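You operate a simulated robot arm through the tools that you are given. There is no shell and no other tool.

The job below is to be done with a simulated robot arm. You get a single attempt, and the scene is never put back.

JOB
Wrap the stack low and high as the card says; part the film.
Fine: the wrap card; clamp the film before switching on; that many turns at each height; switch off at the end.

The check looks at the end state, three seconds after you hand in, the way a careful person would. Anything else that was tipped, shoved, dropped, spilled or broken makes it a failure.

ROBOT AND FRAMES
A 7-joint arm with a two-finger parallel gripper, fixed in place. Base frame: the origin is on the floor under the middle of its stand, x ahead of it, y to its left, z up. Lengths are in cm, angles in degrees, forces in N, time in s.
It reaches about 147.9 cm from its shoulder. Its first joint turns from -166.0 to 166.0 degrees. Payload 4.4 kg.
The TCP is the grasp point between the finger pads, 2.3 cm short of the fingertips. In the tool frame z runs along the fingers and y along their closing line. The gripper opens to 9.4 cm. The fingers are 3.8 cm wide and 1 cm thick; the gripper's body (5.4 by 9.6 cm) begins 3.9 cm behind the TCP.
Orientation is told as [roll, pitch, yaw] about the base's x, y, z axes, in that order, counted from this pose: with the fingers straight down and closing along the base's y, the tool's x points along the base's -x, its y along +y and its z along -z.

CONTROLS
- The arm moves only by the tool apply_moves. Its argument "rows" is text: rows parted by semicolons, each of 7 numbers parted by spaces: the shift along the tool's x, y, z in units of 30 mm (1.0 is 30 mm), then the turn, a rotation vector about the tool's x, y, z in units of 6 degrees (1.0 is 6 degrees), then the opening, from 0 (shut) to 1 (fully open). In form: x y z ax ay az grip; .... A call has 1 to 20 rows; each row shifts and turns the commanded pose from where the row before left it, along the tool's axes as they then stand. A call with a number of a shift or a turn outside -1 to 1 is refused whole. Rows are played at 5 a second. More than 5 cm and 8.6 degrees between two rows, or a gripper value outside its range, and nothing of the call is played. A pose out of reach is approached as far as the arm can. The call stops where the force on the tool passes 90 N (or 10 N more than at its start, if that is more) or the arm is blocked; 0.2 s more then pass. Each finger travels about 7.2 cm/s and halts on what it meets, pressing with about 24 N; the grip force reading is that of the motor and also rises with nothing between the fingers. The clock runs only during rows and for 0.2 s after the last one: add rows that do not move to give the fingers time. The reply holds the time, the measured pose of the TCP, the force on the tool along the base axes, the opening and the grip force, in the units named above and with some noise, with the torque about the TCP (base axes, N m) and any sound that the robot's microphone picked up.
- Cameras (640 x 400 px; columns grow to the right, rows downward): "scene" is fixed at [39.97, -49.95, 139.72]; the picture's right is [0.93, -0.36, 0.00], its down [-0.16, -0.42, -0.89] and it looks along [0.32, 0.83, -0.45] (base axes); focal length 314 px, centre (320, 200). "wrist" rides on the gripper at [8.6, 1.6, -7.4] in the tool frame; the picture's right is [-0.18, 0.98, 0.00], its down [-0.58, -0.11, -0.81] and it looks along [-0.79, -0.15, 0.59] (tool axes); focal length 243 px, centre (320, 200). There is no depth. A picture from a camera that has moved, and an enlarged one, comes with that camera's place and axes in the base frame and with its lens.
- capture(camera): a new picture of that camera. It takes no simulated time.
- close_up(camera, box): a new picture of the part [left, top, right, bottom] of that camera's present view, enlarged. It takes no simulated time.
- hand_in(): hands the job in; it is judged then, once.

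Nothing tells you positions but the pictures and the camera data. Unless the task says otherwise, let go and move clear before handing in.

The tools are called after "Request:" by a JSON object that holds its "name" and its "arguments". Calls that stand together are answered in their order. apply_moves: Moves the arm, as the interface text tells. Its arguments: {"type":"object","properties":{"rows":{"type":"string"}},"required":["rows"]} The other tools are called the same way: capture (camera) takes a picture; close_up (camera, box) takes an enlarged picture of a part of a camera's view; hand_in () hands the job in.

At the start:

```text
t: 0.0
tool_pos: [58.02, 41.16, 118.55]
ee_rot: [0.0, 0.0, 0.0]
contact_force: [0.5, 1.1, 0.7]
torque: [-0.01, -0.02, 0.01]
finger_gap: 9.4
grip_force: 0.1
```

scene: 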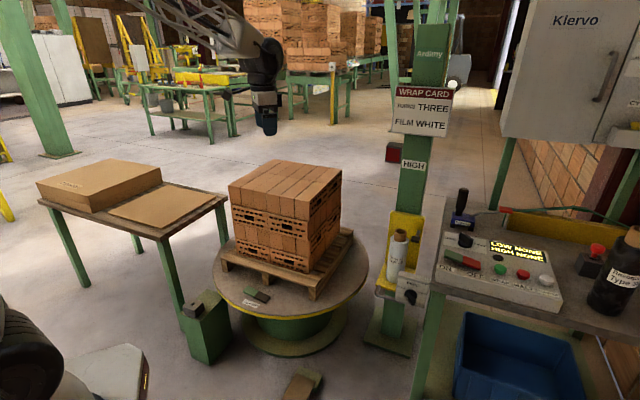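
wrist: 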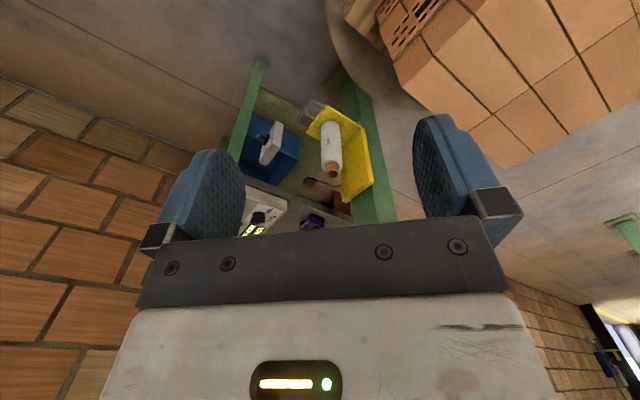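

I see a pallet of bricks on a turntable, a green mast with a yellow film carriage, a wrap card, and a control box on a bench at the right. I'll look closer at each of them before moving.

Request:
{"name": "close_up", "arguments": {"camera": "scene", "box": [380, 60, 480, 160]}}

Request:
{"name": "close_up", "arguments": {"camera": "scene", "box": [430, 180, 590, 320]}}

Request:
{"name": "close_up", "arguments": {"camera": "scene", "box": [350, 190, 460, 310]}}

Request:
{"name": "close_up", "arguments": {"camera": "scene", "box": [170, 250, 380, 400]}}

Request:
{"name": "close_up", "arguments": {"camera": "scene", "box": [540, 180, 640, 320]}}

```text
4.00 times, centred on (430, 110) of scene
camera zoom: at [39.97, -49.95, 139.72], right [0.93, -0.36, 0.0], down [-0.16, -0.42, -0.89], along [0.32, 0.83, -0.45], focal length 1258 px, centre (-120, 560)
```

zoom: 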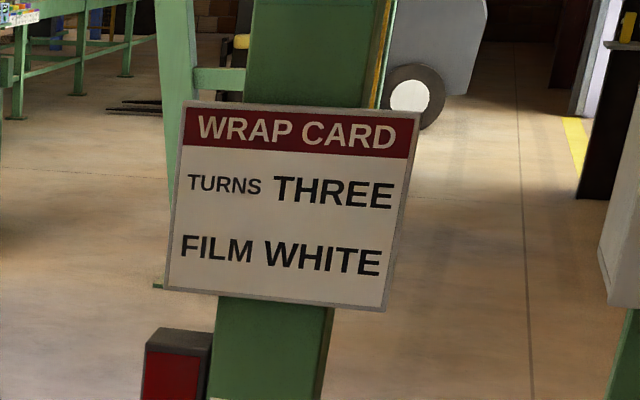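

```text
2.86 times, centred on (510, 250) of scene
camera zoom: at [39.97, -49.95, 139.72], right [0.93, -0.36, 0.0], down [-0.16, -0.42, -0.89], along [0.32, 0.83, -0.45], focal length 898 px, centre (-223, 57)
```

zoom: 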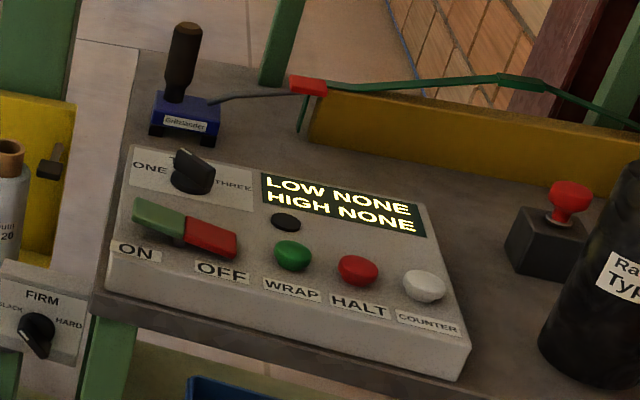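

```text
3.33 times, centred on (405, 250) of scene
camera zoom: at [39.97, -49.95, 139.72], right [0.93, -0.36, 0.0], down [-0.16, -0.42, -0.89], along [0.32, 0.83, -0.45], focal length 1048 px, centre (37, 33)
```

zoom: 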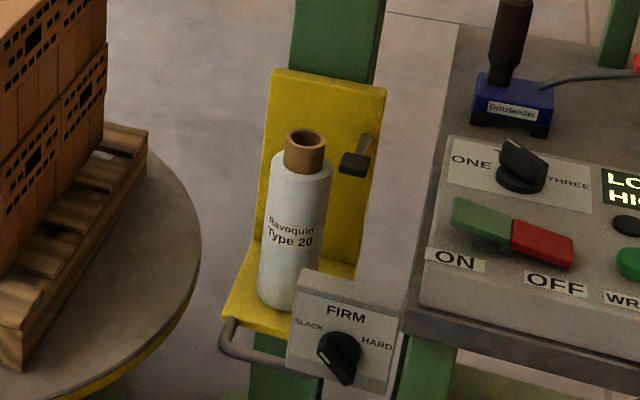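

```text
2.67 times, centred on (275, 325) of scene
camera zoom: at [39.97, -49.95, 139.72], right [0.93, -0.36, 0.0], down [-0.16, -0.42, -0.89], along [0.32, 0.83, -0.45], focal length 838 px, centre (440, -133)
```

zoom: 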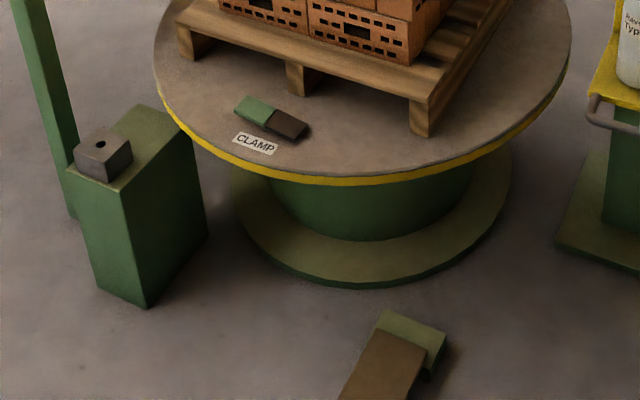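

```text
2.86 times, centred on (590, 250) of scene
camera zoom: at [39.97, -49.95, 139.72], right [0.93, -0.36, 0.0], down [-0.16, -0.42, -0.89], along [0.32, 0.83, -0.45], focal length 898 px, centre (-451, 57)
```

zoom: 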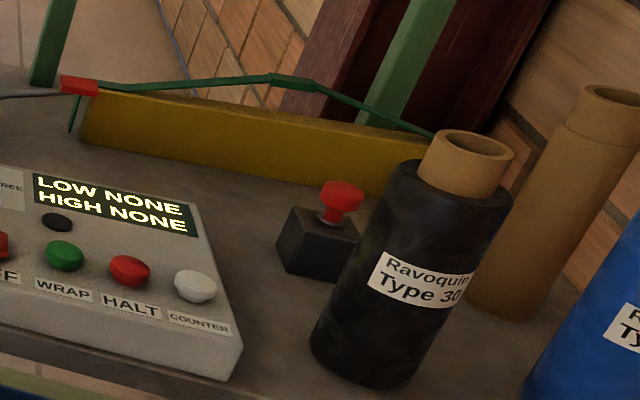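

The card says three turns and white film; the roll on the carriage looks white (Type 20). I'll zoom further on the controls to read the labels and the present settings.

Request:
{"name": "close_up", "arguments": {"camera": "scene", "box": [440, 180, 520, 230]}}

Request:
{"name": "close_up", "arguments": {"camera": "scene", "box": [440, 225, 520, 275]}}

Request:
{"name": "close_up", "arguments": {"camera": "scene", "box": [380, 260, 444, 310]}}

Request:
{"name": "close_up", "arguments": {"camera": "scene", "box": [370, 200, 450, 250]}}

Request:
{"name": "close_up", "arguments": {"camera": "scene", "box": [230, 275, 294, 315]}}

Request:
{"name": "close_up", "arguments": {"camera": "scene", "box": [480, 225, 576, 285]}}

Request:
{"name": "close_up", "arguments": {"camera": "scene", "box": [370, 10, 470, 200]}}

Request:
{"name": "close_up", "arguments": {"camera": "scene", "box": [360, 240, 460, 370]}}

Request:
{"name": "close_up", "arguments": {"camera": "scene", "box": [500, 0, 640, 120]}}

Request:
{"name": "close_up", "arguments": {"camera": "scene", "box": [0, 140, 240, 400]}}

Request:
{"name": "close_up", "arguments": {"camera": "scene", "box": [200, 140, 380, 330]}}

```text
8.00 times, centred on (480, 205) of scene
camera zoom: at [39.97, -49.95, 139.72], right [0.93, -0.36, 0.0], down [-0.16, -0.42, -0.89], along [0.32, 0.83, -0.45], focal length 2515 px, centre (-960, 160)
```

zoom: 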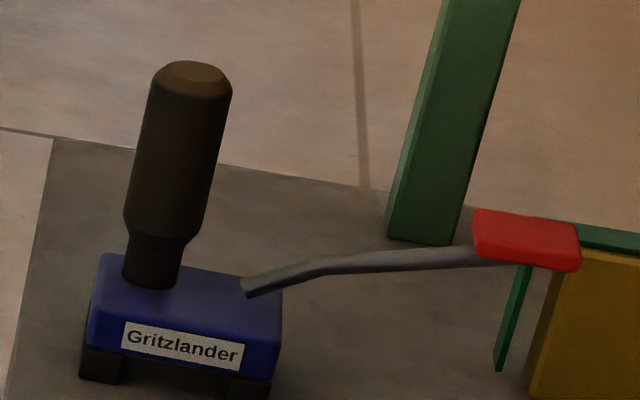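

```text
8.00 times, centred on (480, 250) of scene
camera zoom: at [39.97, -49.95, 139.72], right [0.93, -0.36, 0.0], down [-0.16, -0.42, -0.89], along [0.32, 0.83, -0.45], focal length 2515 px, centre (-960, -200)
```

zoom: 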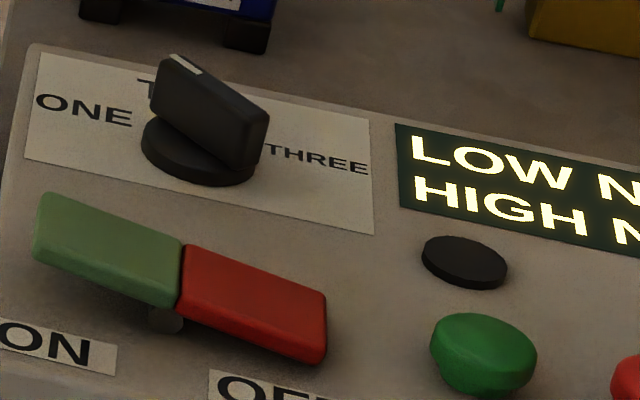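

```text
8.00 times, centred on (412, 285) of scene
camera zoom: at [39.97, -49.95, 139.72], right [0.93, -0.36, 0.0], down [-0.16, -0.42, -0.89], along [0.32, 0.83, -0.45], focal length 2515 px, centre (-416, -480)
```

zoom: 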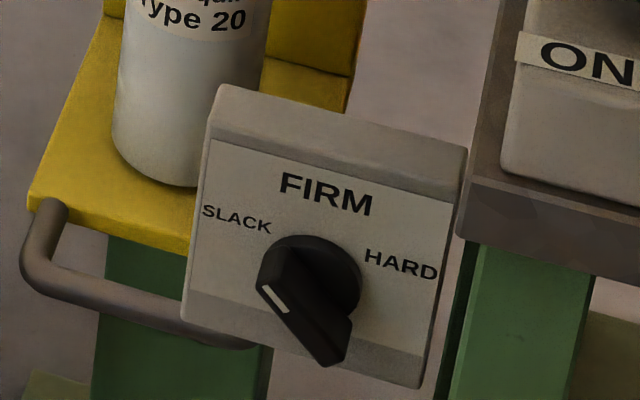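

```text
8.00 times, centred on (410, 225) of scene
camera zoom: at [39.97, -49.95, 139.72], right [0.93, -0.36, 0.0], down [-0.16, -0.42, -0.89], along [0.32, 0.83, -0.45], focal length 2515 px, centre (-400, 0)
```

zoom: 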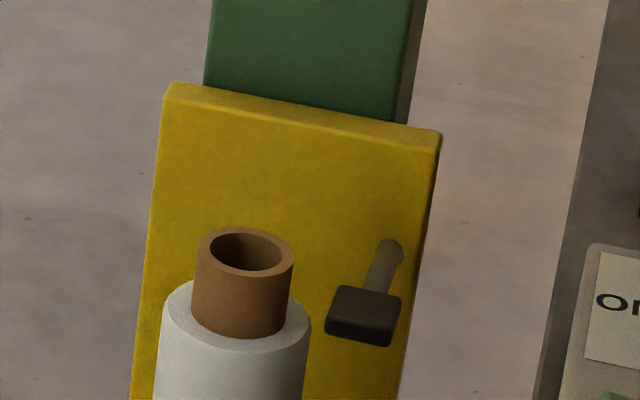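

```text
10.00 times, centred on (262, 295) of scene
camera zoom: at [39.97, -49.95, 139.72], right [0.93, -0.36, 0.0], down [-0.16, -0.42, -0.89], along [0.32, 0.83, -0.45], focal length 3144 px, centre (900, -750)
```

zoom: 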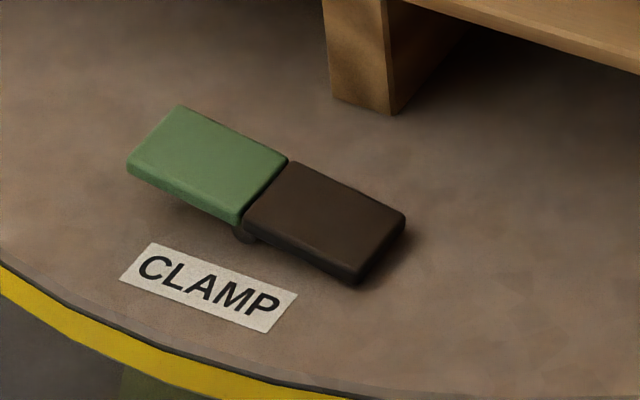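

```text
6.67 times, centred on (528, 255) of scene
camera zoom: at [39.97, -49.95, 139.72], right [0.93, -0.36, 0.0], down [-0.16, -0.42, -0.89], along [0.32, 0.83, -0.45], focal length 2096 px, centre (-1067, -167)
```

zoom: 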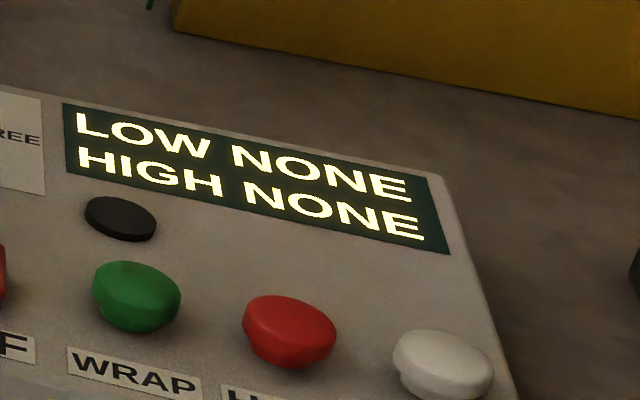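

```text
2.11 times, centred on (420, 105) of scene
camera zoom: at [39.97, -49.95, 139.72], right [0.93, -0.36, 0.0], down [-0.16, -0.42, -0.89], along [0.32, 0.83, -0.45], focal length 662 px, centre (110, 400)
```

zoom: 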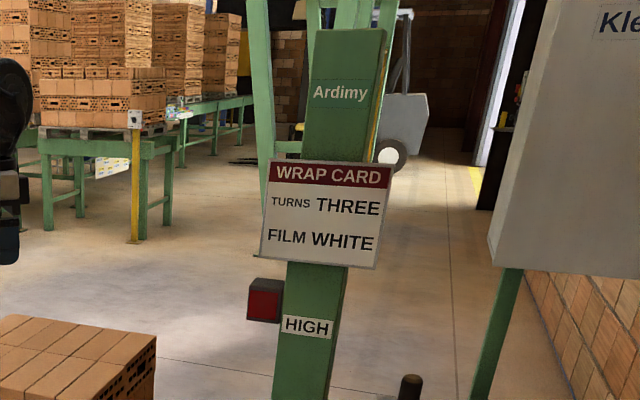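

```text
3.08 times, centred on (410, 305) of scene
camera zoom: at [39.97, -49.95, 139.72], right [0.93, -0.36, 0.0], down [-0.16, -0.42, -0.89], along [0.32, 0.83, -0.45], focal length 967 px, centre (43, -123)
```

zoom: 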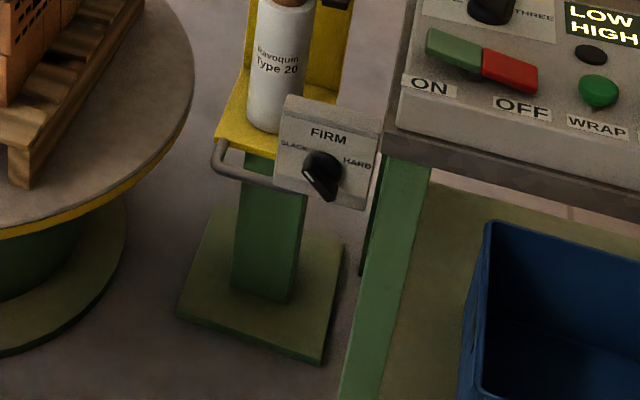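

```text
3.33 times, centred on (570, 60) of scene
camera zoom: at [39.97, -49.95, 139.72], right [0.93, -0.36, 0.0], down [-0.16, -0.42, -0.89], along [0.32, 0.83, -0.45], focal length 1048 px, centre (-513, 667)
```

zoom: 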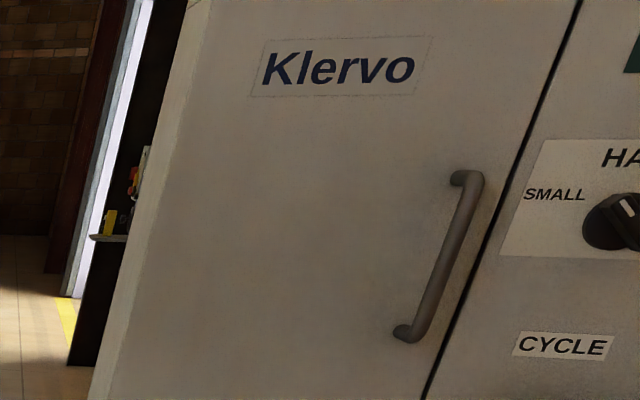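

```text
1.54 times, centred on (120, 270) of scene
camera zoom: at [39.97, -49.95, 139.72], right [0.93, -0.36, 0.0], down [-0.16, -0.42, -0.89], along [0.32, 0.83, -0.45], focal length 484 px, centre (628, 92)
```

zoom: 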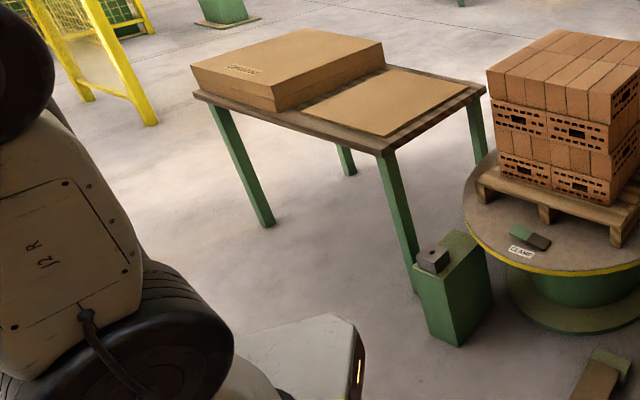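

```text
2.11 times, centred on (290, 235) of scene
camera zoom: at [39.97, -49.95, 139.72], right [0.93, -0.36, 0.0], down [-0.16, -0.42, -0.89], along [0.32, 0.83, -0.45], focal length 662 px, centre (383, 126)
```

zoom: 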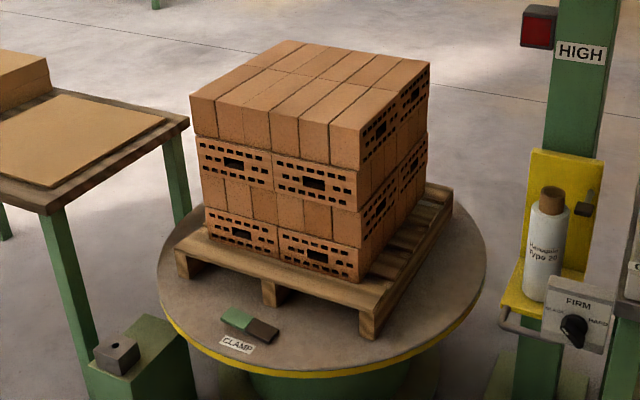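

I've read the labels: the turns knob points at TWO, the tension knob is at FIRM or SLACK, and the clamp is a rocker on the turntable. The next step is using the wrist camera's present view to triangulate places.

Request:
{"name": "close_up", "arguments": {"camera": "wrist", "box": [220, 50, 420, 240]}}

Request:
{"name": "close_up", "arguments": {"camera": "wrist", "box": [290, 100, 390, 200]}}

Request:
{"name": "close_up", "arguments": {"camera": "wrist", "box": [400, 0, 640, 240]}}

```text
2.11 times, centred on (320, 145) of wrist
camera zoom: at [49.49, 42.81, 125.84], right [0.18, 0.98, 0.0], down [0.58, -0.11, 0.81], along [0.79, -0.15, -0.59], focal length 511 px, centre (320, 316)
```

zoom: 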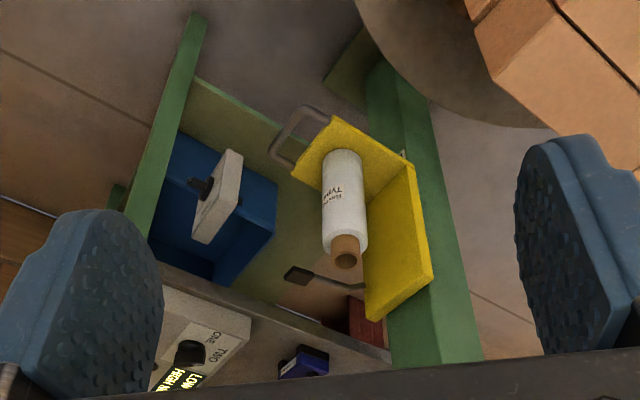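

```text
4.00 times, centred on (340, 150) of wrist
camera zoom: at [49.49, 42.81, 125.84], right [0.18, 0.98, 0.0], down [0.58, -0.11, 0.81], along [0.79, -0.15, -0.59], focal length 970 px, centre (240, 400)
```

zoom: 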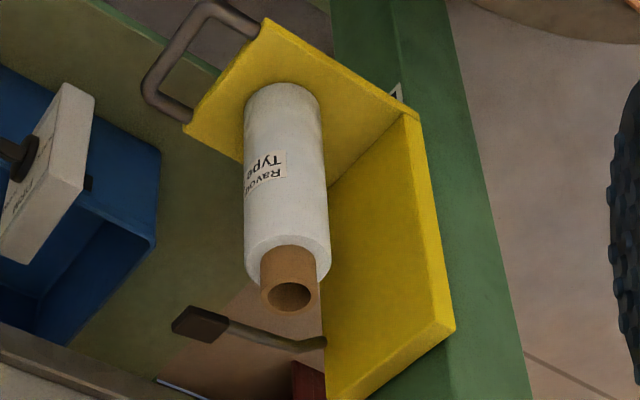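

```text
1.67 times, centred on (520, 120) of wrist
camera zoom: at [49.49, 42.81, 125.84], right [0.18, 0.98, 0.0], down [0.58, -0.11, 0.81], along [0.79, -0.15, -0.59], focal length 404 px, centre (-13, 333)
```

zoom: 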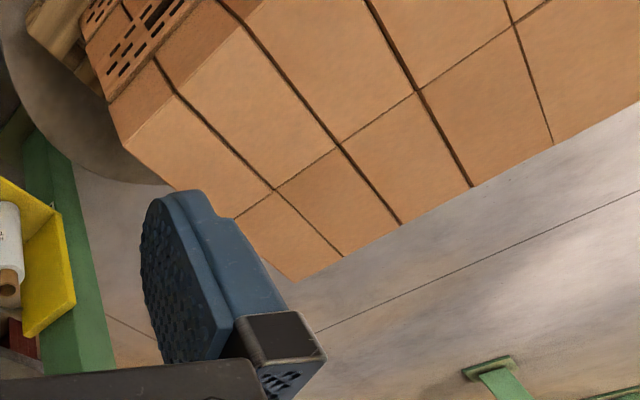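

From two views the roll core's top is near (107, 36, 73) and the turns knob near (112, 10, 84). I want a better look at the tension knob, the tool with the dark handle and the floor items.

Request:
{"name": "close_up", "arguments": {"camera": "scene", "box": [396, 280, 428, 300]}}

Request:
{"name": "close_up", "arguments": {"camera": "scene", "box": [170, 280, 240, 370]}}

Request:
{"name": "close_up", "arguments": {"camera": "scene", "box": [270, 360, 334, 400]}}

Request:
{"name": "close_up", "arguments": {"camera": "scene", "box": [570, 220, 640, 300]}}

Request:
{"name": "close_up", "arguments": {"camera": "scene", "box": [380, 140, 444, 180]}}

Request:
{"name": "close_up", "arguments": {"camera": "scene", "box": [440, 290, 640, 400]}}

```text
16.00 times, centred on (412, 290) of scene
camera zoom: at [39.97, -49.95, 139.72], right [0.93, -0.36, 0.0], down [-0.16, -0.42, -0.89], along [0.32, 0.83, -0.45], focal length 5031 px, centre (-1152, -1240)
```

zoom: 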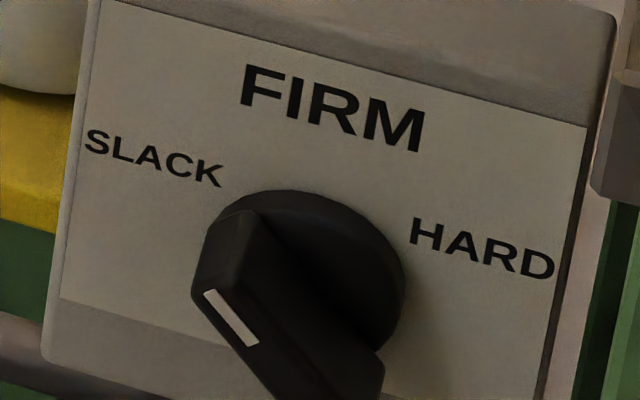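

```text
4.44 times, centred on (205, 325) of scene
camera zoom: at [39.97, -49.95, 139.72], right [0.93, -0.36, 0.0], down [-0.16, -0.42, -0.89], along [0.32, 0.83, -0.45], focal length 1397 px, centre (831, -356)
```

zoom: 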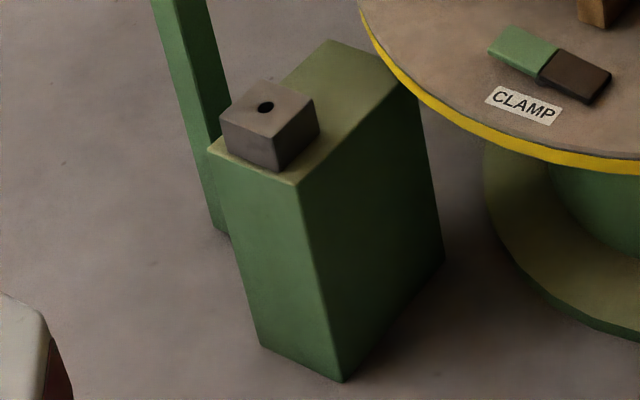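

```text
10.00 times, centred on (302, 380) of scene
camera zoom: at [39.97, -49.95, 139.72], right [0.93, -0.36, 0.0], down [-0.16, -0.42, -0.89], along [0.32, 0.83, -0.45], focal length 3144 px, centre (500, -1600)
```

zoom: 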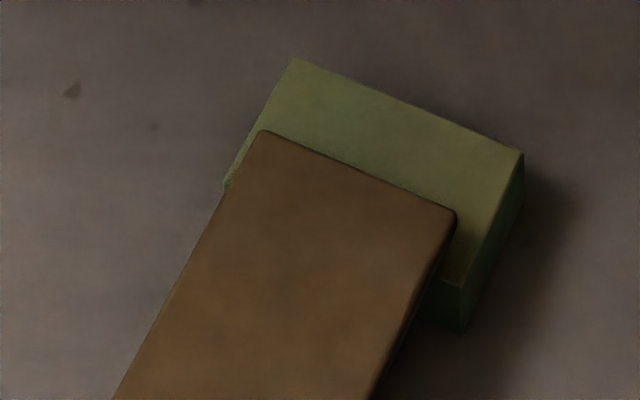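

```text
5.00 times, centred on (605, 260) of scene
camera zoom: at [39.97, -49.95, 139.72], right [0.93, -0.36, 0.0], down [-0.16, -0.42, -0.89], along [0.32, 0.83, -0.45], focal length 1572 px, centre (-1105, -100)
```

zoom: 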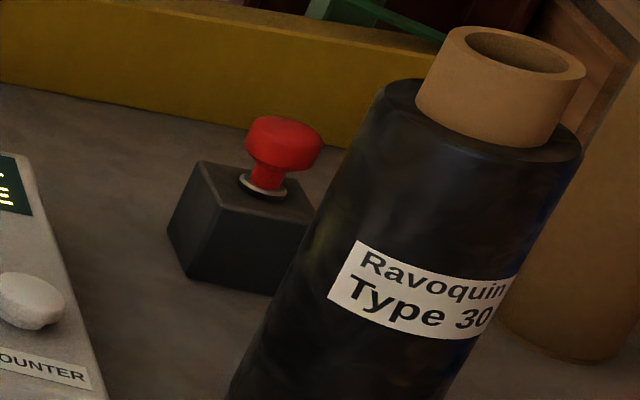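

```text
10.00 times, centred on (412, 160) of scene
camera zoom: at [39.97, -49.95, 139.72], right [0.93, -0.36, 0.0], down [-0.16, -0.42, -0.89], along [0.32, 0.83, -0.45], focal length 3144 px, centre (-600, 600)
```

zoom: 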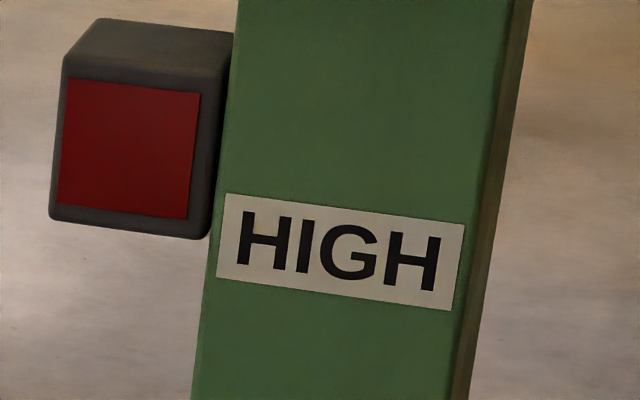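

```text
3.20 times, centred on (540, 345) of scene
camera zoom: at [39.97, -49.95, 139.72], right [0.93, -0.36, 0.0], down [-0.16, -0.42, -0.89], along [0.32, 0.83, -0.45], focal length 1006 px, centre (-384, -264)
```

zoom: 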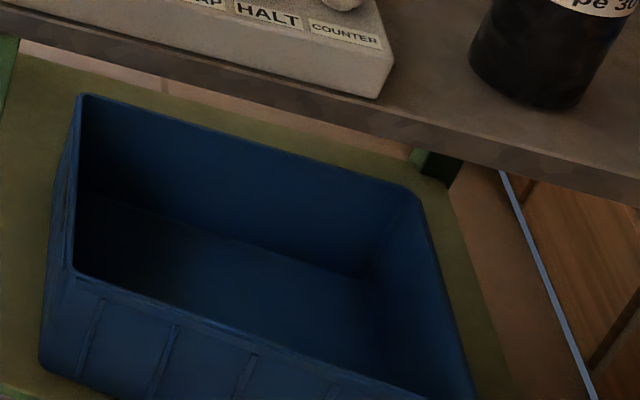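

The tension knob is at SLACK (the card says nothing of it) and the turns knob at TWO, so that one must go to THREE. I'll move the gripper over toward the bench, staying clear of the mast, to view the console and the tools from nearer.

Request:
{"name": "apply_moves", "arguments": {"rows": "-0.889 -0.722 0.097 0 0 0 1; -0.889 -0.722 0.097 0 0 0 1; -0.889 -0.722 0.097 0 0 0 1; -0.889 -0.722 0.097 0 0 0 1; -0.889 -0.722 0.097 0 0 0 1; -0.889 -0.722 0.097 0 0 0 1; -0.889 -0.722 0.097 0 0 0 1; -0.889 -0.722 0.097 0 0 0 1; -0.889 -0.722 0.097 0 0 0 1; -0.889 -0.722 0.097 0 0 0 1; 0 0 0 0 0 0 1"}}

Request:
{"name": "capture", "arguments": {"camera": "wrist"}}

Request:
{"name": "capture", "arguments": {"camera": "scene"}}

```text
t: 2.4
tool_pos: [84.84, 19.58, 115.68]
ee_rot: [0.0, 0.0, 0.0]
contact_force: [-1.0, 0.7, 0.4]
torque: [-0.03, -0.01, 0.02]
finger_gap: 9.41
grip_force: 0.0
```

```text
taken
camera wrist: at [76.27, 21.25, 123.04], right [0.18, 0.98, 0.0], down [0.58, -0.11, 0.81], along [0.79, -0.15, -0.59], focal length 243 px, centre (320, 200)
```

wrist: 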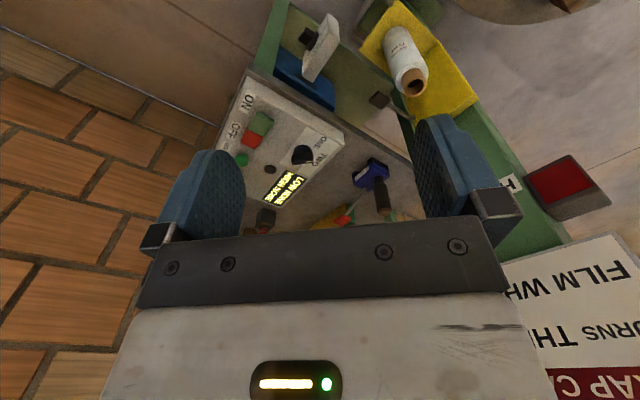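

```text
taken
```

scene: 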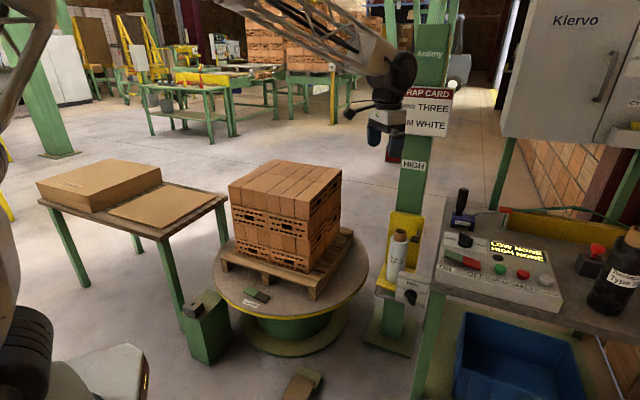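

The arm moved cleanly and the console, the blue tool and the roll are in the wrist view. I'll zoom in on them.

Request:
{"name": "close_up", "arguments": {"camera": "wrist", "box": [210, 70, 370, 210]}}

Request:
{"name": "close_up", "arguments": {"camera": "wrist", "box": [320, 140, 440, 230]}}

Request:
{"name": "close_up", "arguments": {"camera": "wrist", "box": [340, 0, 480, 130]}}

Request:
{"name": "close_up", "arguments": {"camera": "wrist", "box": [270, 0, 350, 110]}}

```text
2.86 times, centred on (290, 140) of wrist
camera zoom: at [76.27, 21.25, 123.04], right [0.18, 0.98, 0.0], down [0.58, -0.11, 0.81], along [0.79, -0.15, -0.59], focal length 693 px, centre (406, 371)
```

zoom: 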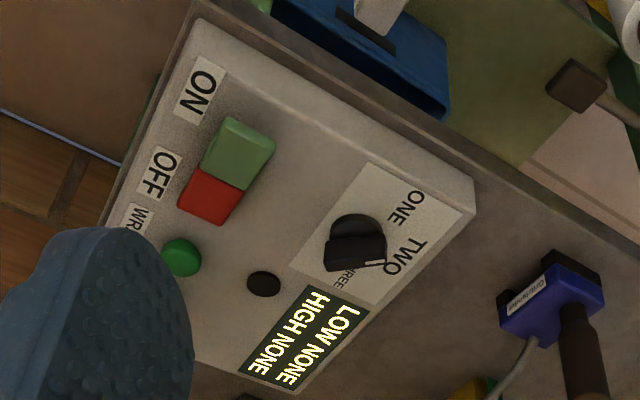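

```text
4.44 times, centred on (380, 185) of wrist
camera zoom: at [76.27, 21.25, 123.04], right [0.18, 0.98, 0.0], down [0.58, -0.11, 0.81], along [0.79, -0.15, -0.59], focal length 1078 px, centre (53, 267)
```

zoom: 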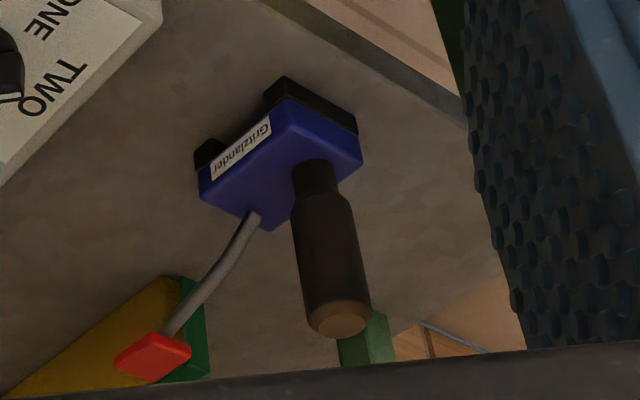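

```text
3.08 times, centred on (410, 65) of wrist
camera zoom: at [76.27, 21.25, 123.04], right [0.18, 0.98, 0.0], down [0.58, -0.11, 0.81], along [0.79, -0.15, -0.59], focal length 746 px, centre (43, 615)
```

zoom: 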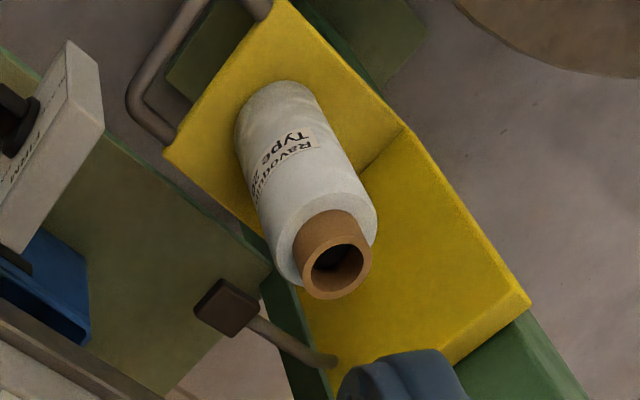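

```text
3.64 times, centred on (310, 55) of wrist
camera zoom: at [76.27, 21.25, 123.04], right [0.18, 0.98, 0.0], down [0.58, -0.11, 0.81], along [0.79, -0.15, -0.59], focal length 882 px, centre (356, 727)
```

zoom: 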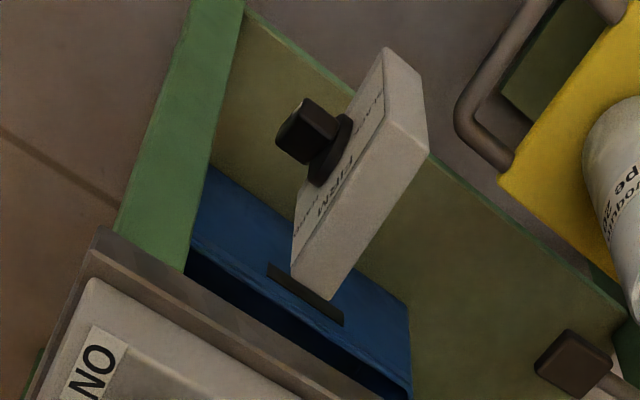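

The console panel is flat at about z 83, turned 45° (its "up" points to +x+y); ON is near (103, 4.6), OFF (105.9, 1.5), WRAP (111.4, -3.5), the turns knob (112.6, 10.5). I'll move in front of it and yaw 45° for a straight view.

Request:
{"name": "apply_moves", "arguments": {"rows": "-0.758 -0.875 0.208 0 0 0 1; -0.758 -0.875 0.208 0 0 0 1; -0.758 -0.875 0.208 0 0 0 1; -0.758 -0.875 0.208 0 0 0 1; -0.758 -0.875 0.208 0 0 0 1; -0.758 -0.875 0.208 0 0 0 1; -0.758 -0.875 0.208 0 0 0 1; -0.758 -0.875 0.208 0 0 0 1; 0 0 0 0 0 -0.9375 1; 0 0 0 0 0 -0.9375 1; 0 0 0 0 0 -0.9375 1; 0 0 0 0 0 -0.9375 1; 0 0 0 0 0 -0.9375 1; 0 0 0 0 0 -0.9375 1; 0 0 0 0 0 -0.9375 1; 0 0 0 0 0 -0.9375 1; 0 0 0 0 0 0 1"}}

Request:
{"name": "capture", "arguments": {"camera": "wrist"}}

Request:
{"name": "capture", "arguments": {"camera": "scene"}}

```text
t: 6.0
tool_pos: [102.93, -1.51, 110.67]
ee_rot: [0.1, -0.1, 45.2]
contact_force: [-0.6, -0.1, 0.9]
torque: [-0.01, 0.0, 0.01]
finger_gap: 9.43
grip_force: 0.0
```

```text
taken
camera wrist: at [95.77, -6.48, 117.94], right [-0.57, 0.82, 0.0], down [0.49, 0.33, 0.81], along [0.66, 0.46, -0.59], focal length 243 px, centre (320, 200)
```

wrist: 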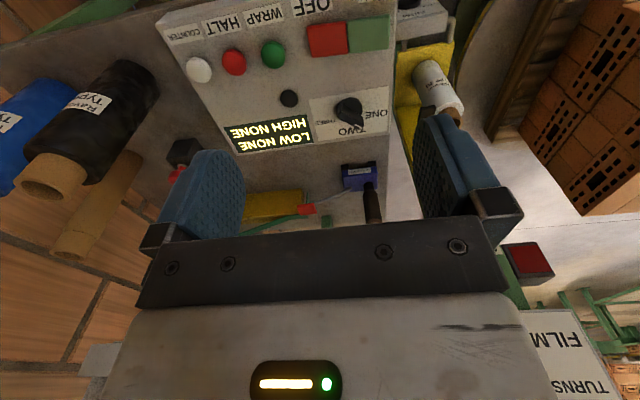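

```text
taken
```

scene: 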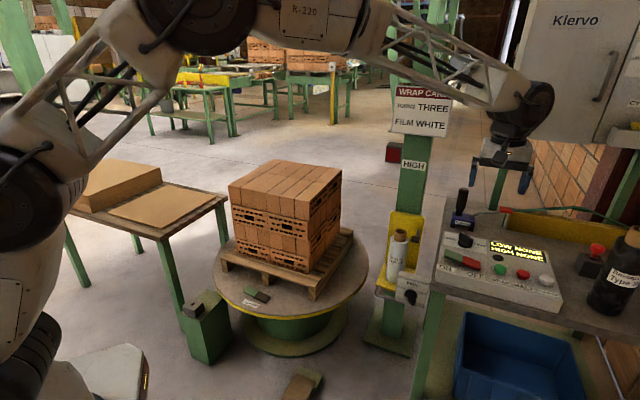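

The console is right before the wrist camera now. I'll zoom in for the knob and the rocker details.

Request:
{"name": "close_up", "arguments": {"camera": "wrist", "box": [300, 80, 396, 140]}}

Request:
{"name": "close_up", "arguments": {"camera": "wrist", "box": [290, 0, 400, 70]}}

Request:
{"name": "close_up", "arguments": {"camera": "wrist", "box": [170, 0, 300, 80]}}

Request:
{"name": "close_up", "arguments": {"camera": "wrist", "box": [330, 140, 400, 230]}}

Request:
{"name": "close_up", "arguments": {"camera": "wrist", "box": [380, 0, 480, 130]}}

Request:
{"name": "close_up", "arguments": {"camera": "wrist", "box": [150, 120, 330, 230]}}

```text
6.67 times, centred on (348, 110) of wrist
camera zoom: at [95.77, -6.48, 117.94], right [-0.57, 0.82, 0.0], down [0.49, 0.33, 0.81], along [0.66, 0.46, -0.59], focal length 1618 px, centre (133, 800)
```

zoom: 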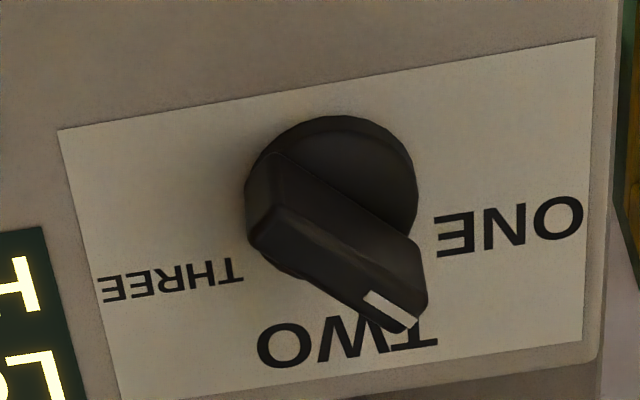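

```text
5.71 times, centred on (345, 35) of wrist
camera zoom: at [95.77, -6.48, 117.94], right [-0.57, 0.82, 0.0], down [0.49, 0.33, 0.81], along [0.66, 0.46, -0.59], focal length 1386 px, centre (177, 1143)
```

zoom: 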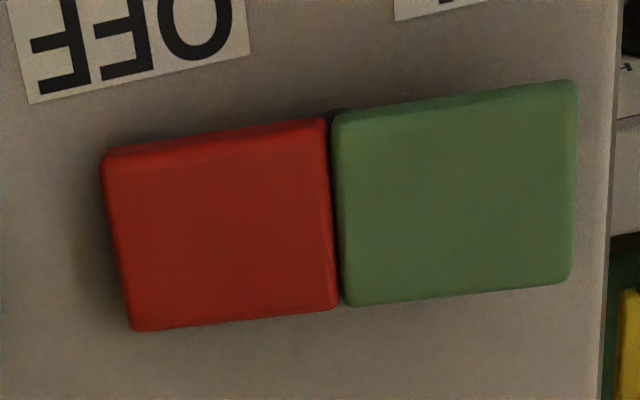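

```text
4.92 times, centred on (235, 40) of wrist
camera zoom: at [95.77, -6.48, 117.94], right [-0.57, 0.82, 0.0], down [0.49, 0.33, 0.81], along [0.66, 0.46, -0.59], focal length 1194 px, centre (738, 988)
```

zoom: 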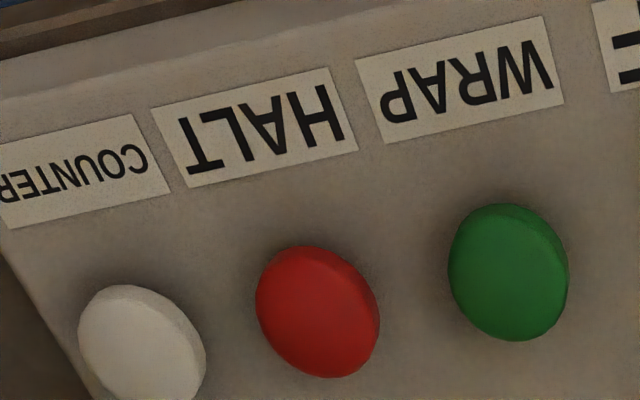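

```text
4.44 times, centred on (365, 185) of wrist
camera zoom: at [95.77, -6.48, 117.94], right [-0.57, 0.82, 0.0], down [0.49, 0.33, 0.81], along [0.66, 0.46, -0.59], focal length 1078 px, centre (120, 267)
```

zoom: 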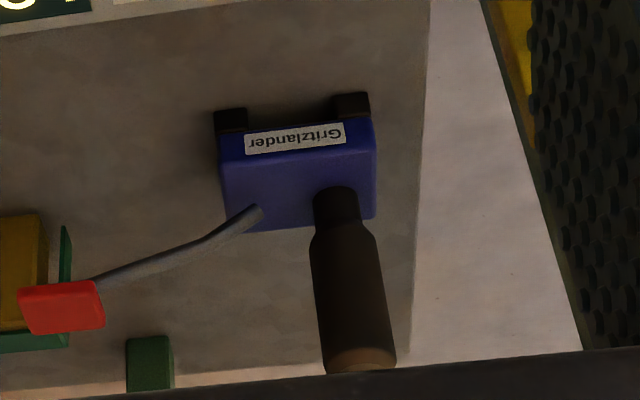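

```text
3.08 times, centred on (430, 65) of wrist
camera zoom: at [95.77, -6.48, 117.94], right [-0.57, 0.82, 0.0], down [0.49, 0.33, 0.81], along [0.66, 0.46, -0.59], focal length 746 px, centre (-18, 615)
```

zoom: 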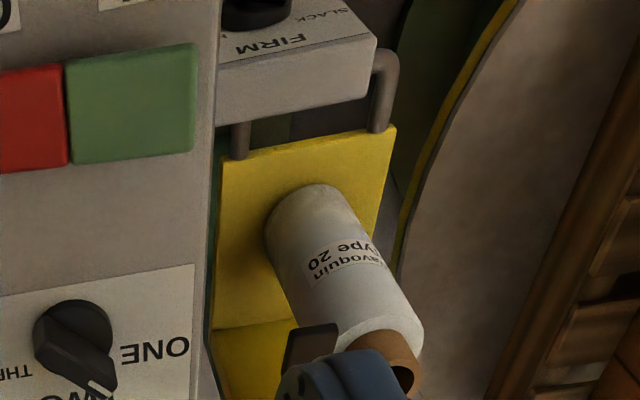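

```text
3.56 times, centred on (240, 175) of wrist
camera zoom: at [95.77, -6.48, 117.94], right [-0.57, 0.82, 0.0], down [0.49, 0.33, 0.81], along [0.66, 0.46, -0.59], focal length 863 px, centre (604, 289)
```

zoom: 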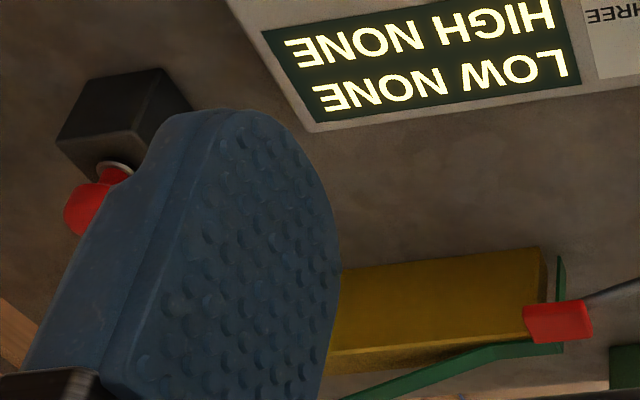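

The turns knob actually points at about +47° left of its "up", i.e. at ONE, so it needs to swing clockwise to THREE; its bar lies along base y, top near z 85, panel near z 81.5. I'll yaw to 90° and hover above the knob to check.

Request:
{"name": "apply_moves", "arguments": {"rows": "0 0 0 0 0 -0.9333 1; 0 0 0 0 0 -0.9333 1; 0 0 0 0 0 -0.9333 1; 0 0 0 0 0 -0.9333 1; 0 0 0 0 0 -0.9333 0.8; 0 0 0 0 0 -0.9333 0.6; 0 0 0 0 0 -0.9333 0.6; 0 0 0 0 0 -0.9333 0.6; -0.678 -0.511 0.606 0 0 0 0.6; -0.678 -0.511 0.606 0 0 0 0.6; -0.678 -0.511 0.606 0 0 0 0.6; -0.678 -0.511 0.606 0 0 0 0.6; -0.678 -0.511 0.606 0 0 0 0.6; -0.678 -0.511 0.606 0 0 0 0.6; 0 0 0 0 0 0 0.6"}}

Request:
{"name": "capture", "arguments": {"camera": "wrist"}}

Request:
{"name": "close_up", "arguments": {"camera": "scene", "box": [410, 130, 570, 270]}}

```text
t: 9.2
tool_pos: [112.1, 10.71, 99.7]
ee_rot: [0.0, 0.1, 89.7]
contact_force: [1.1, 0.1, -0.4]
torque: [-0.06, 0.01, 0.0]
finger_gap: 5.63
grip_force: 0.0
```

```text
taken
camera wrist: at [110.53, 2.11, 106.88], right [-0.98, 0.19, 0.0], down [0.11, 0.58, 0.81], along [0.15, 0.79, -0.59], focal length 243 px, centre (320, 200)
```

wrist: 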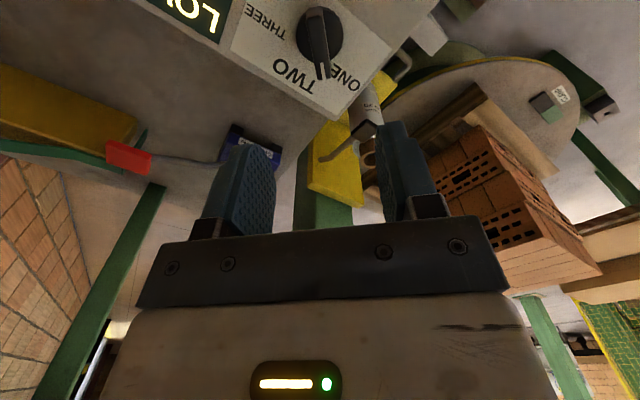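

```text
2.86 times, centred on (490, 200) of scene
camera zoom: at [39.97, -49.95, 139.72], right [0.93, -0.36, 0.0], down [-0.16, -0.42, -0.89], along [0.32, 0.83, -0.45], focal length 898 px, centre (-166, 200)
```

zoom: 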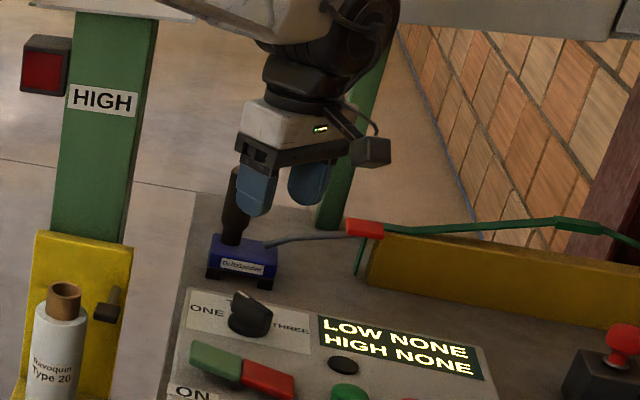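

The gripper hovers above the knob. I'll zoom to measure the bar's direction and the knob centre, and also the clamp on the turntable that is in view.

Request:
{"name": "close_up", "arguments": {"camera": "wrist", "box": [240, 0, 400, 100]}}

Request:
{"name": "close_up", "arguments": {"camera": "wrist", "box": [500, 60, 628, 140]}}

Request:
{"name": "close_up", "arguments": {"camera": "wrist", "box": [290, 50, 450, 240]}}

```text
4.00 times, centred on (320, 50) of wrist
camera zoom: at [110.53, 2.11, 106.88], right [-0.98, 0.19, 0.0], down [0.11, 0.58, 0.81], along [0.15, 0.79, -0.59], focal length 970 px, centre (320, 800)
```

zoom: 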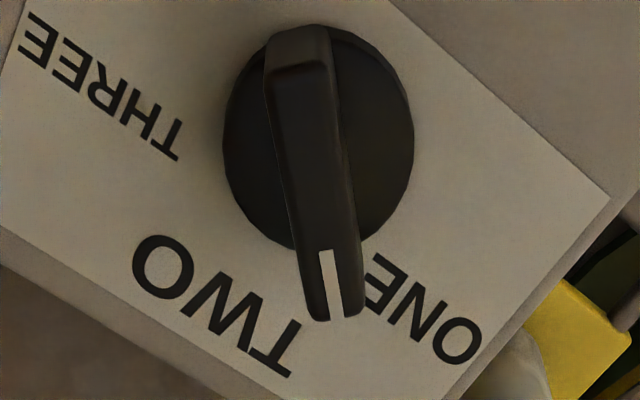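

```text
5.00 times, centred on (564, 100) of wrist
camera zoom: at [110.53, 2.11, 106.88], right [-0.98, 0.19, 0.0], down [0.11, 0.58, 0.81], along [0.15, 0.79, -0.59], focal length 1213 px, centre (-900, 700)
```

zoom: 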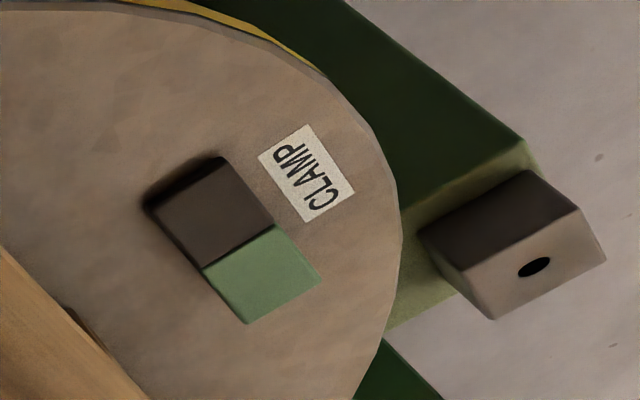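

```text
2.11 times, centred on (370, 145) of wrist
camera zoom: at [110.53, 2.11, 106.88], right [-0.98, 0.19, 0.0], down [0.11, 0.58, 0.81], along [0.15, 0.79, -0.59], focal length 511 px, centre (215, 316)
```

zoom: 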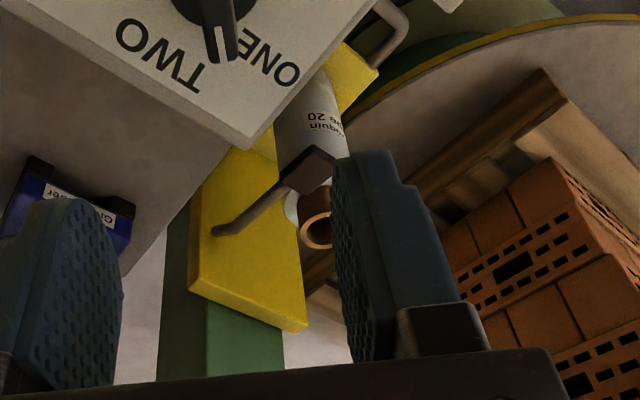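

The knob's centre is at about (112.15, 10.65), the bar points to base +y (ONE detent, +45° from the panel's up), so THREE should be 90° clockwise. I'll go down over the bar and grip it.

Request:
{"name": "apply_moves", "arguments": {"rows": "0 0 0.8 0 0 0 0.6; 0 0 0.8 0 0 0 0.6; 0 0 0.8 0 0 0 0.6; 0 0 0.8 0 0 0 0.6; 0 0 0.8 0 0 0 0.6; 0.02 -0.02 0.4 0 0 0 0.6; 0 0 0.4 0 0 0 0.6; 0 0 0 0 0 0 0.6; 0 0 0 0 0 0 0; 0 0 0 0 0 0 0; 0 0 0 0 0 0 0; 0 0 0 0 0 0 0; 0 0 0 0 0 0 0"}}

Request:
{"name": "close_up", "arguments": {"camera": "scene", "box": [430, 180, 526, 270]}}

Request:
{"name": "capture", "arguments": {"camera": "wrist"}}

```text
t: 12.0
tool_pos: [112.11, 10.61, 85.49]
ee_rot: [-0.1, 0.0, 89.8]
contact_force: [64.0, 1.7, -12.1]
torque: [0.08, -1.36, -0.08]
finger_gap: 3.99
grip_force: 44.9
```

```text
4.44 times, centred on (478, 225) of scene
camera zoom: at [39.97, -49.95, 139.72], right [0.93, -0.36, 0.0], down [-0.16, -0.42, -0.89], along [0.32, 0.83, -0.45], focal length 1397 px, centre (-382, 89)
```

zoom: 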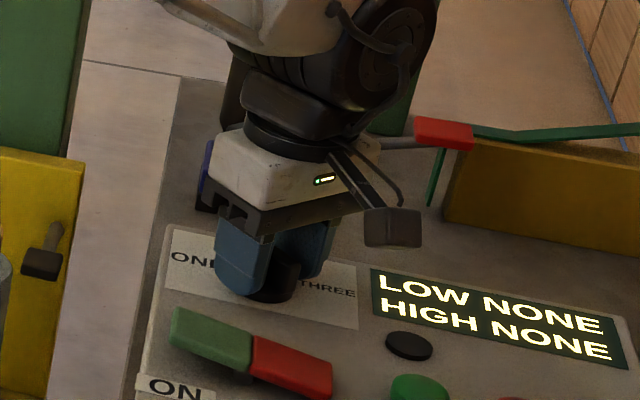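

```text
taken
camera wrist: at [110.52, 1.9, 92.71], right [-0.98, 0.19, 0.0], down [0.11, 0.58, 0.81], along [0.15, 0.79, -0.59], focal length 243 px, centre (320, 200)
```

wrist: 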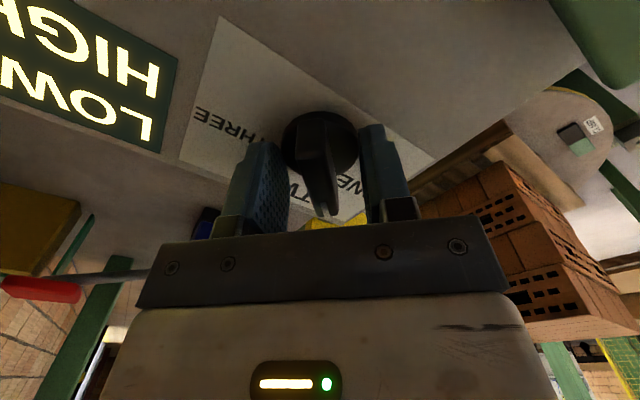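

The fingers stopped at 4 cm with a sideways force, so they met the knob's round base and not the bar. I'll look closely before loosening.

Request:
{"name": "close_up", "arguments": {"camera": "wrist", "box": [220, 90, 440, 230]}}

Request:
{"name": "close_up", "arguments": {"camera": "scene", "box": [450, 220, 498, 250]}}

```text
2.86 times, centred on (330, 160) of wrist
camera zoom: at [110.52, 1.9, 92.71], right [-0.98, 0.19, 0.0], down [0.11, 0.58, 0.81], along [0.15, 0.79, -0.59], focal length 693 px, centre (291, 314)
```

zoom: 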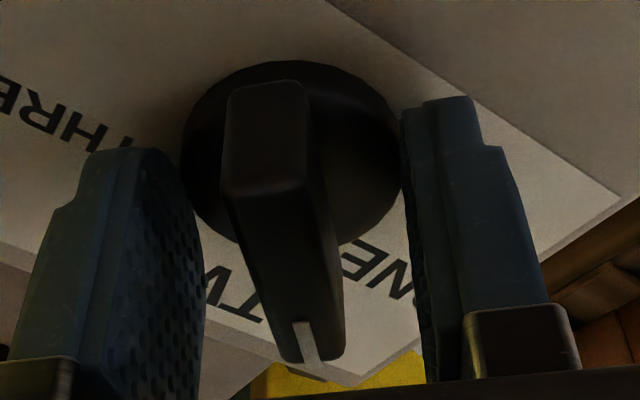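

```text
13.33 times, centred on (474, 235) of scene
camera zoom: at [39.97, -49.95, 139.72], right [0.93, -0.36, 0.0], down [-0.16, -0.42, -0.89], along [0.32, 0.83, -0.45], focal length 4192 px, centre (-1733, -267)
```

zoom: 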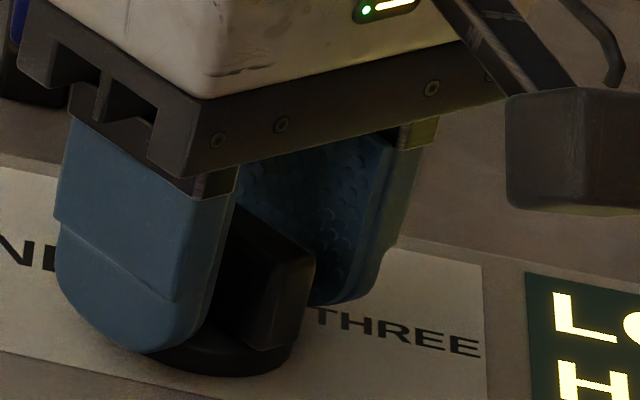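

The fingertips straddle the round base, so they are about 1 cm too low. I'll open, lift 0.9 cm and close again on the bar alone.

Request:
{"name": "apply_moves", "arguments": {"rows": "0 0 0 0 0 0 0.6; 0 0 0 0 0 0 0.6; 0 0 -0.15 0 0 0 0.6; 0 0 -0.15 0 0 0 0.6; 0 0 0 0 0 0 0.6; 0 0 0 0 0 0 0.4; 0 0 0 0 0 0 0.3; 0 0 0 0 0 0 0.2; 0 0 0 0 0 0 0.1; 0 0 0 0 0 0 0; 0 0 0 0 0 0 0; 0 0 0 0 0 0 0"}}

Request:
{"name": "close_up", "arguments": {"camera": "wrist", "box": [220, 90, 440, 230]}}

Request:
{"name": "close_up", "arguments": {"camera": "scene", "box": [450, 220, 498, 250]}}

```text
t: 14.6
tool_pos: [112.22, 10.6, 86.36]
ee_rot: [-0.1, -0.1, 89.8]
contact_force: [-1.2, 0.1, 0.7]
torque: [0.01, 0.04, 0.01]
finger_gap: 1.3
grip_force: 44.5
```

```text
2.86 times, centred on (330, 160) of wrist
camera zoom: at [110.55, 1.91, 93.63], right [-0.98, 0.19, 0.0], down [0.11, 0.58, 0.81], along [0.15, 0.79, -0.59], focal length 693 px, centre (291, 314)
```

zoom: 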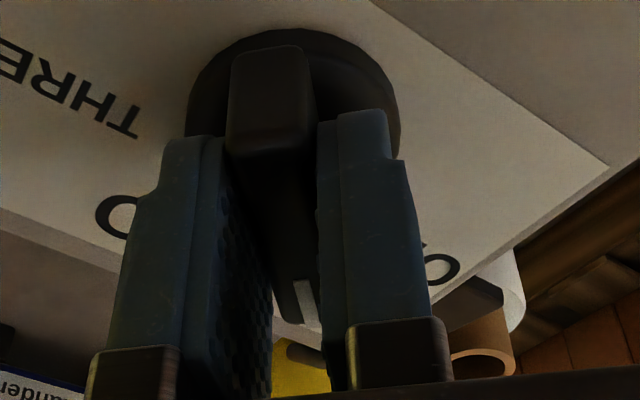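

```text
13.33 times, centred on (474, 235) of scene
camera zoom: at [39.97, -49.95, 139.72], right [0.93, -0.36, 0.0], down [-0.16, -0.42, -0.89], along [0.32, 0.83, -0.45], focal length 4192 px, centre (-1733, -267)
```

zoom: 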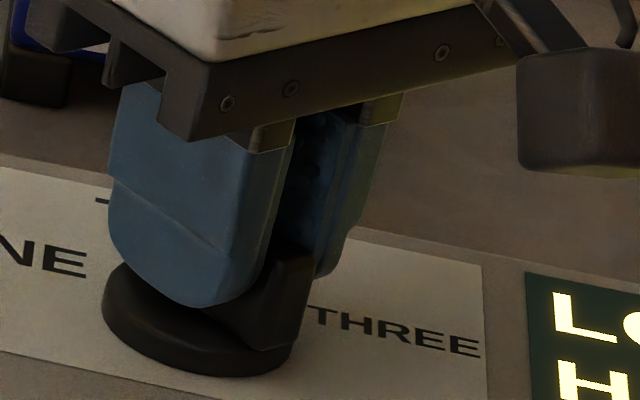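

The bar is gripped (gap 1.3 cm, no side force). I'll turn clockwise in two halves, watching the torque.

Request:
{"name": "apply_moves", "arguments": {"rows": "0 0 0 0 0 0.75 0; 0 0 0 0 0 0.75 0; 0 0 0 0 0 0.75 0; 0 0 0 0 0 0.75 0; 0 0 0 0 0 0.75 0; 0 0 0 0 0 0.75 0; 0 0 0 0 0 0.75 0; 0 0 0 0 0 0.75 0; 0 0 0 0 0 0.75 0; 0 0 0 0 0 0.75 0; 0 0 0 0 0 0 0"}}

Request:
{"name": "close_up", "arguments": {"camera": "wrist", "box": [220, 90, 440, 230]}}

```text
t: 17.0
tool_pos: [112.09, 10.63, 86.18]
ee_rot: [0.0, 0.0, 44.8]
contact_force: [-43.4, 22.6, 2.4]
torque: [0.12, 0.45, -0.06]
finger_gap: 1.28
grip_force: 44.9
```

```text
2.86 times, centred on (330, 160) of wrist
camera zoom: at [104.98, 5.77, 93.55], right [-0.56, 0.83, 0.0], down [0.49, 0.33, 0.81], along [0.67, 0.45, -0.59], focal length 693 px, centre (291, 314)
```

zoom: 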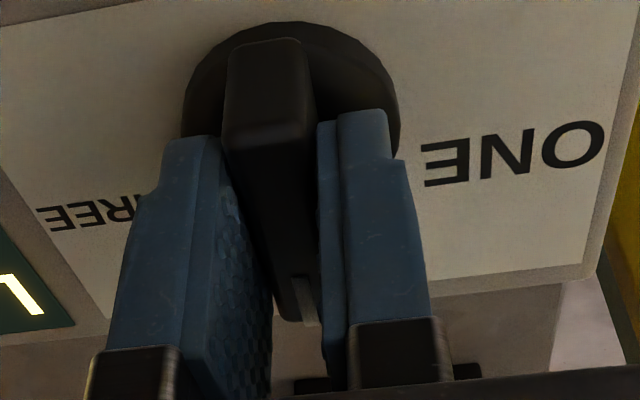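

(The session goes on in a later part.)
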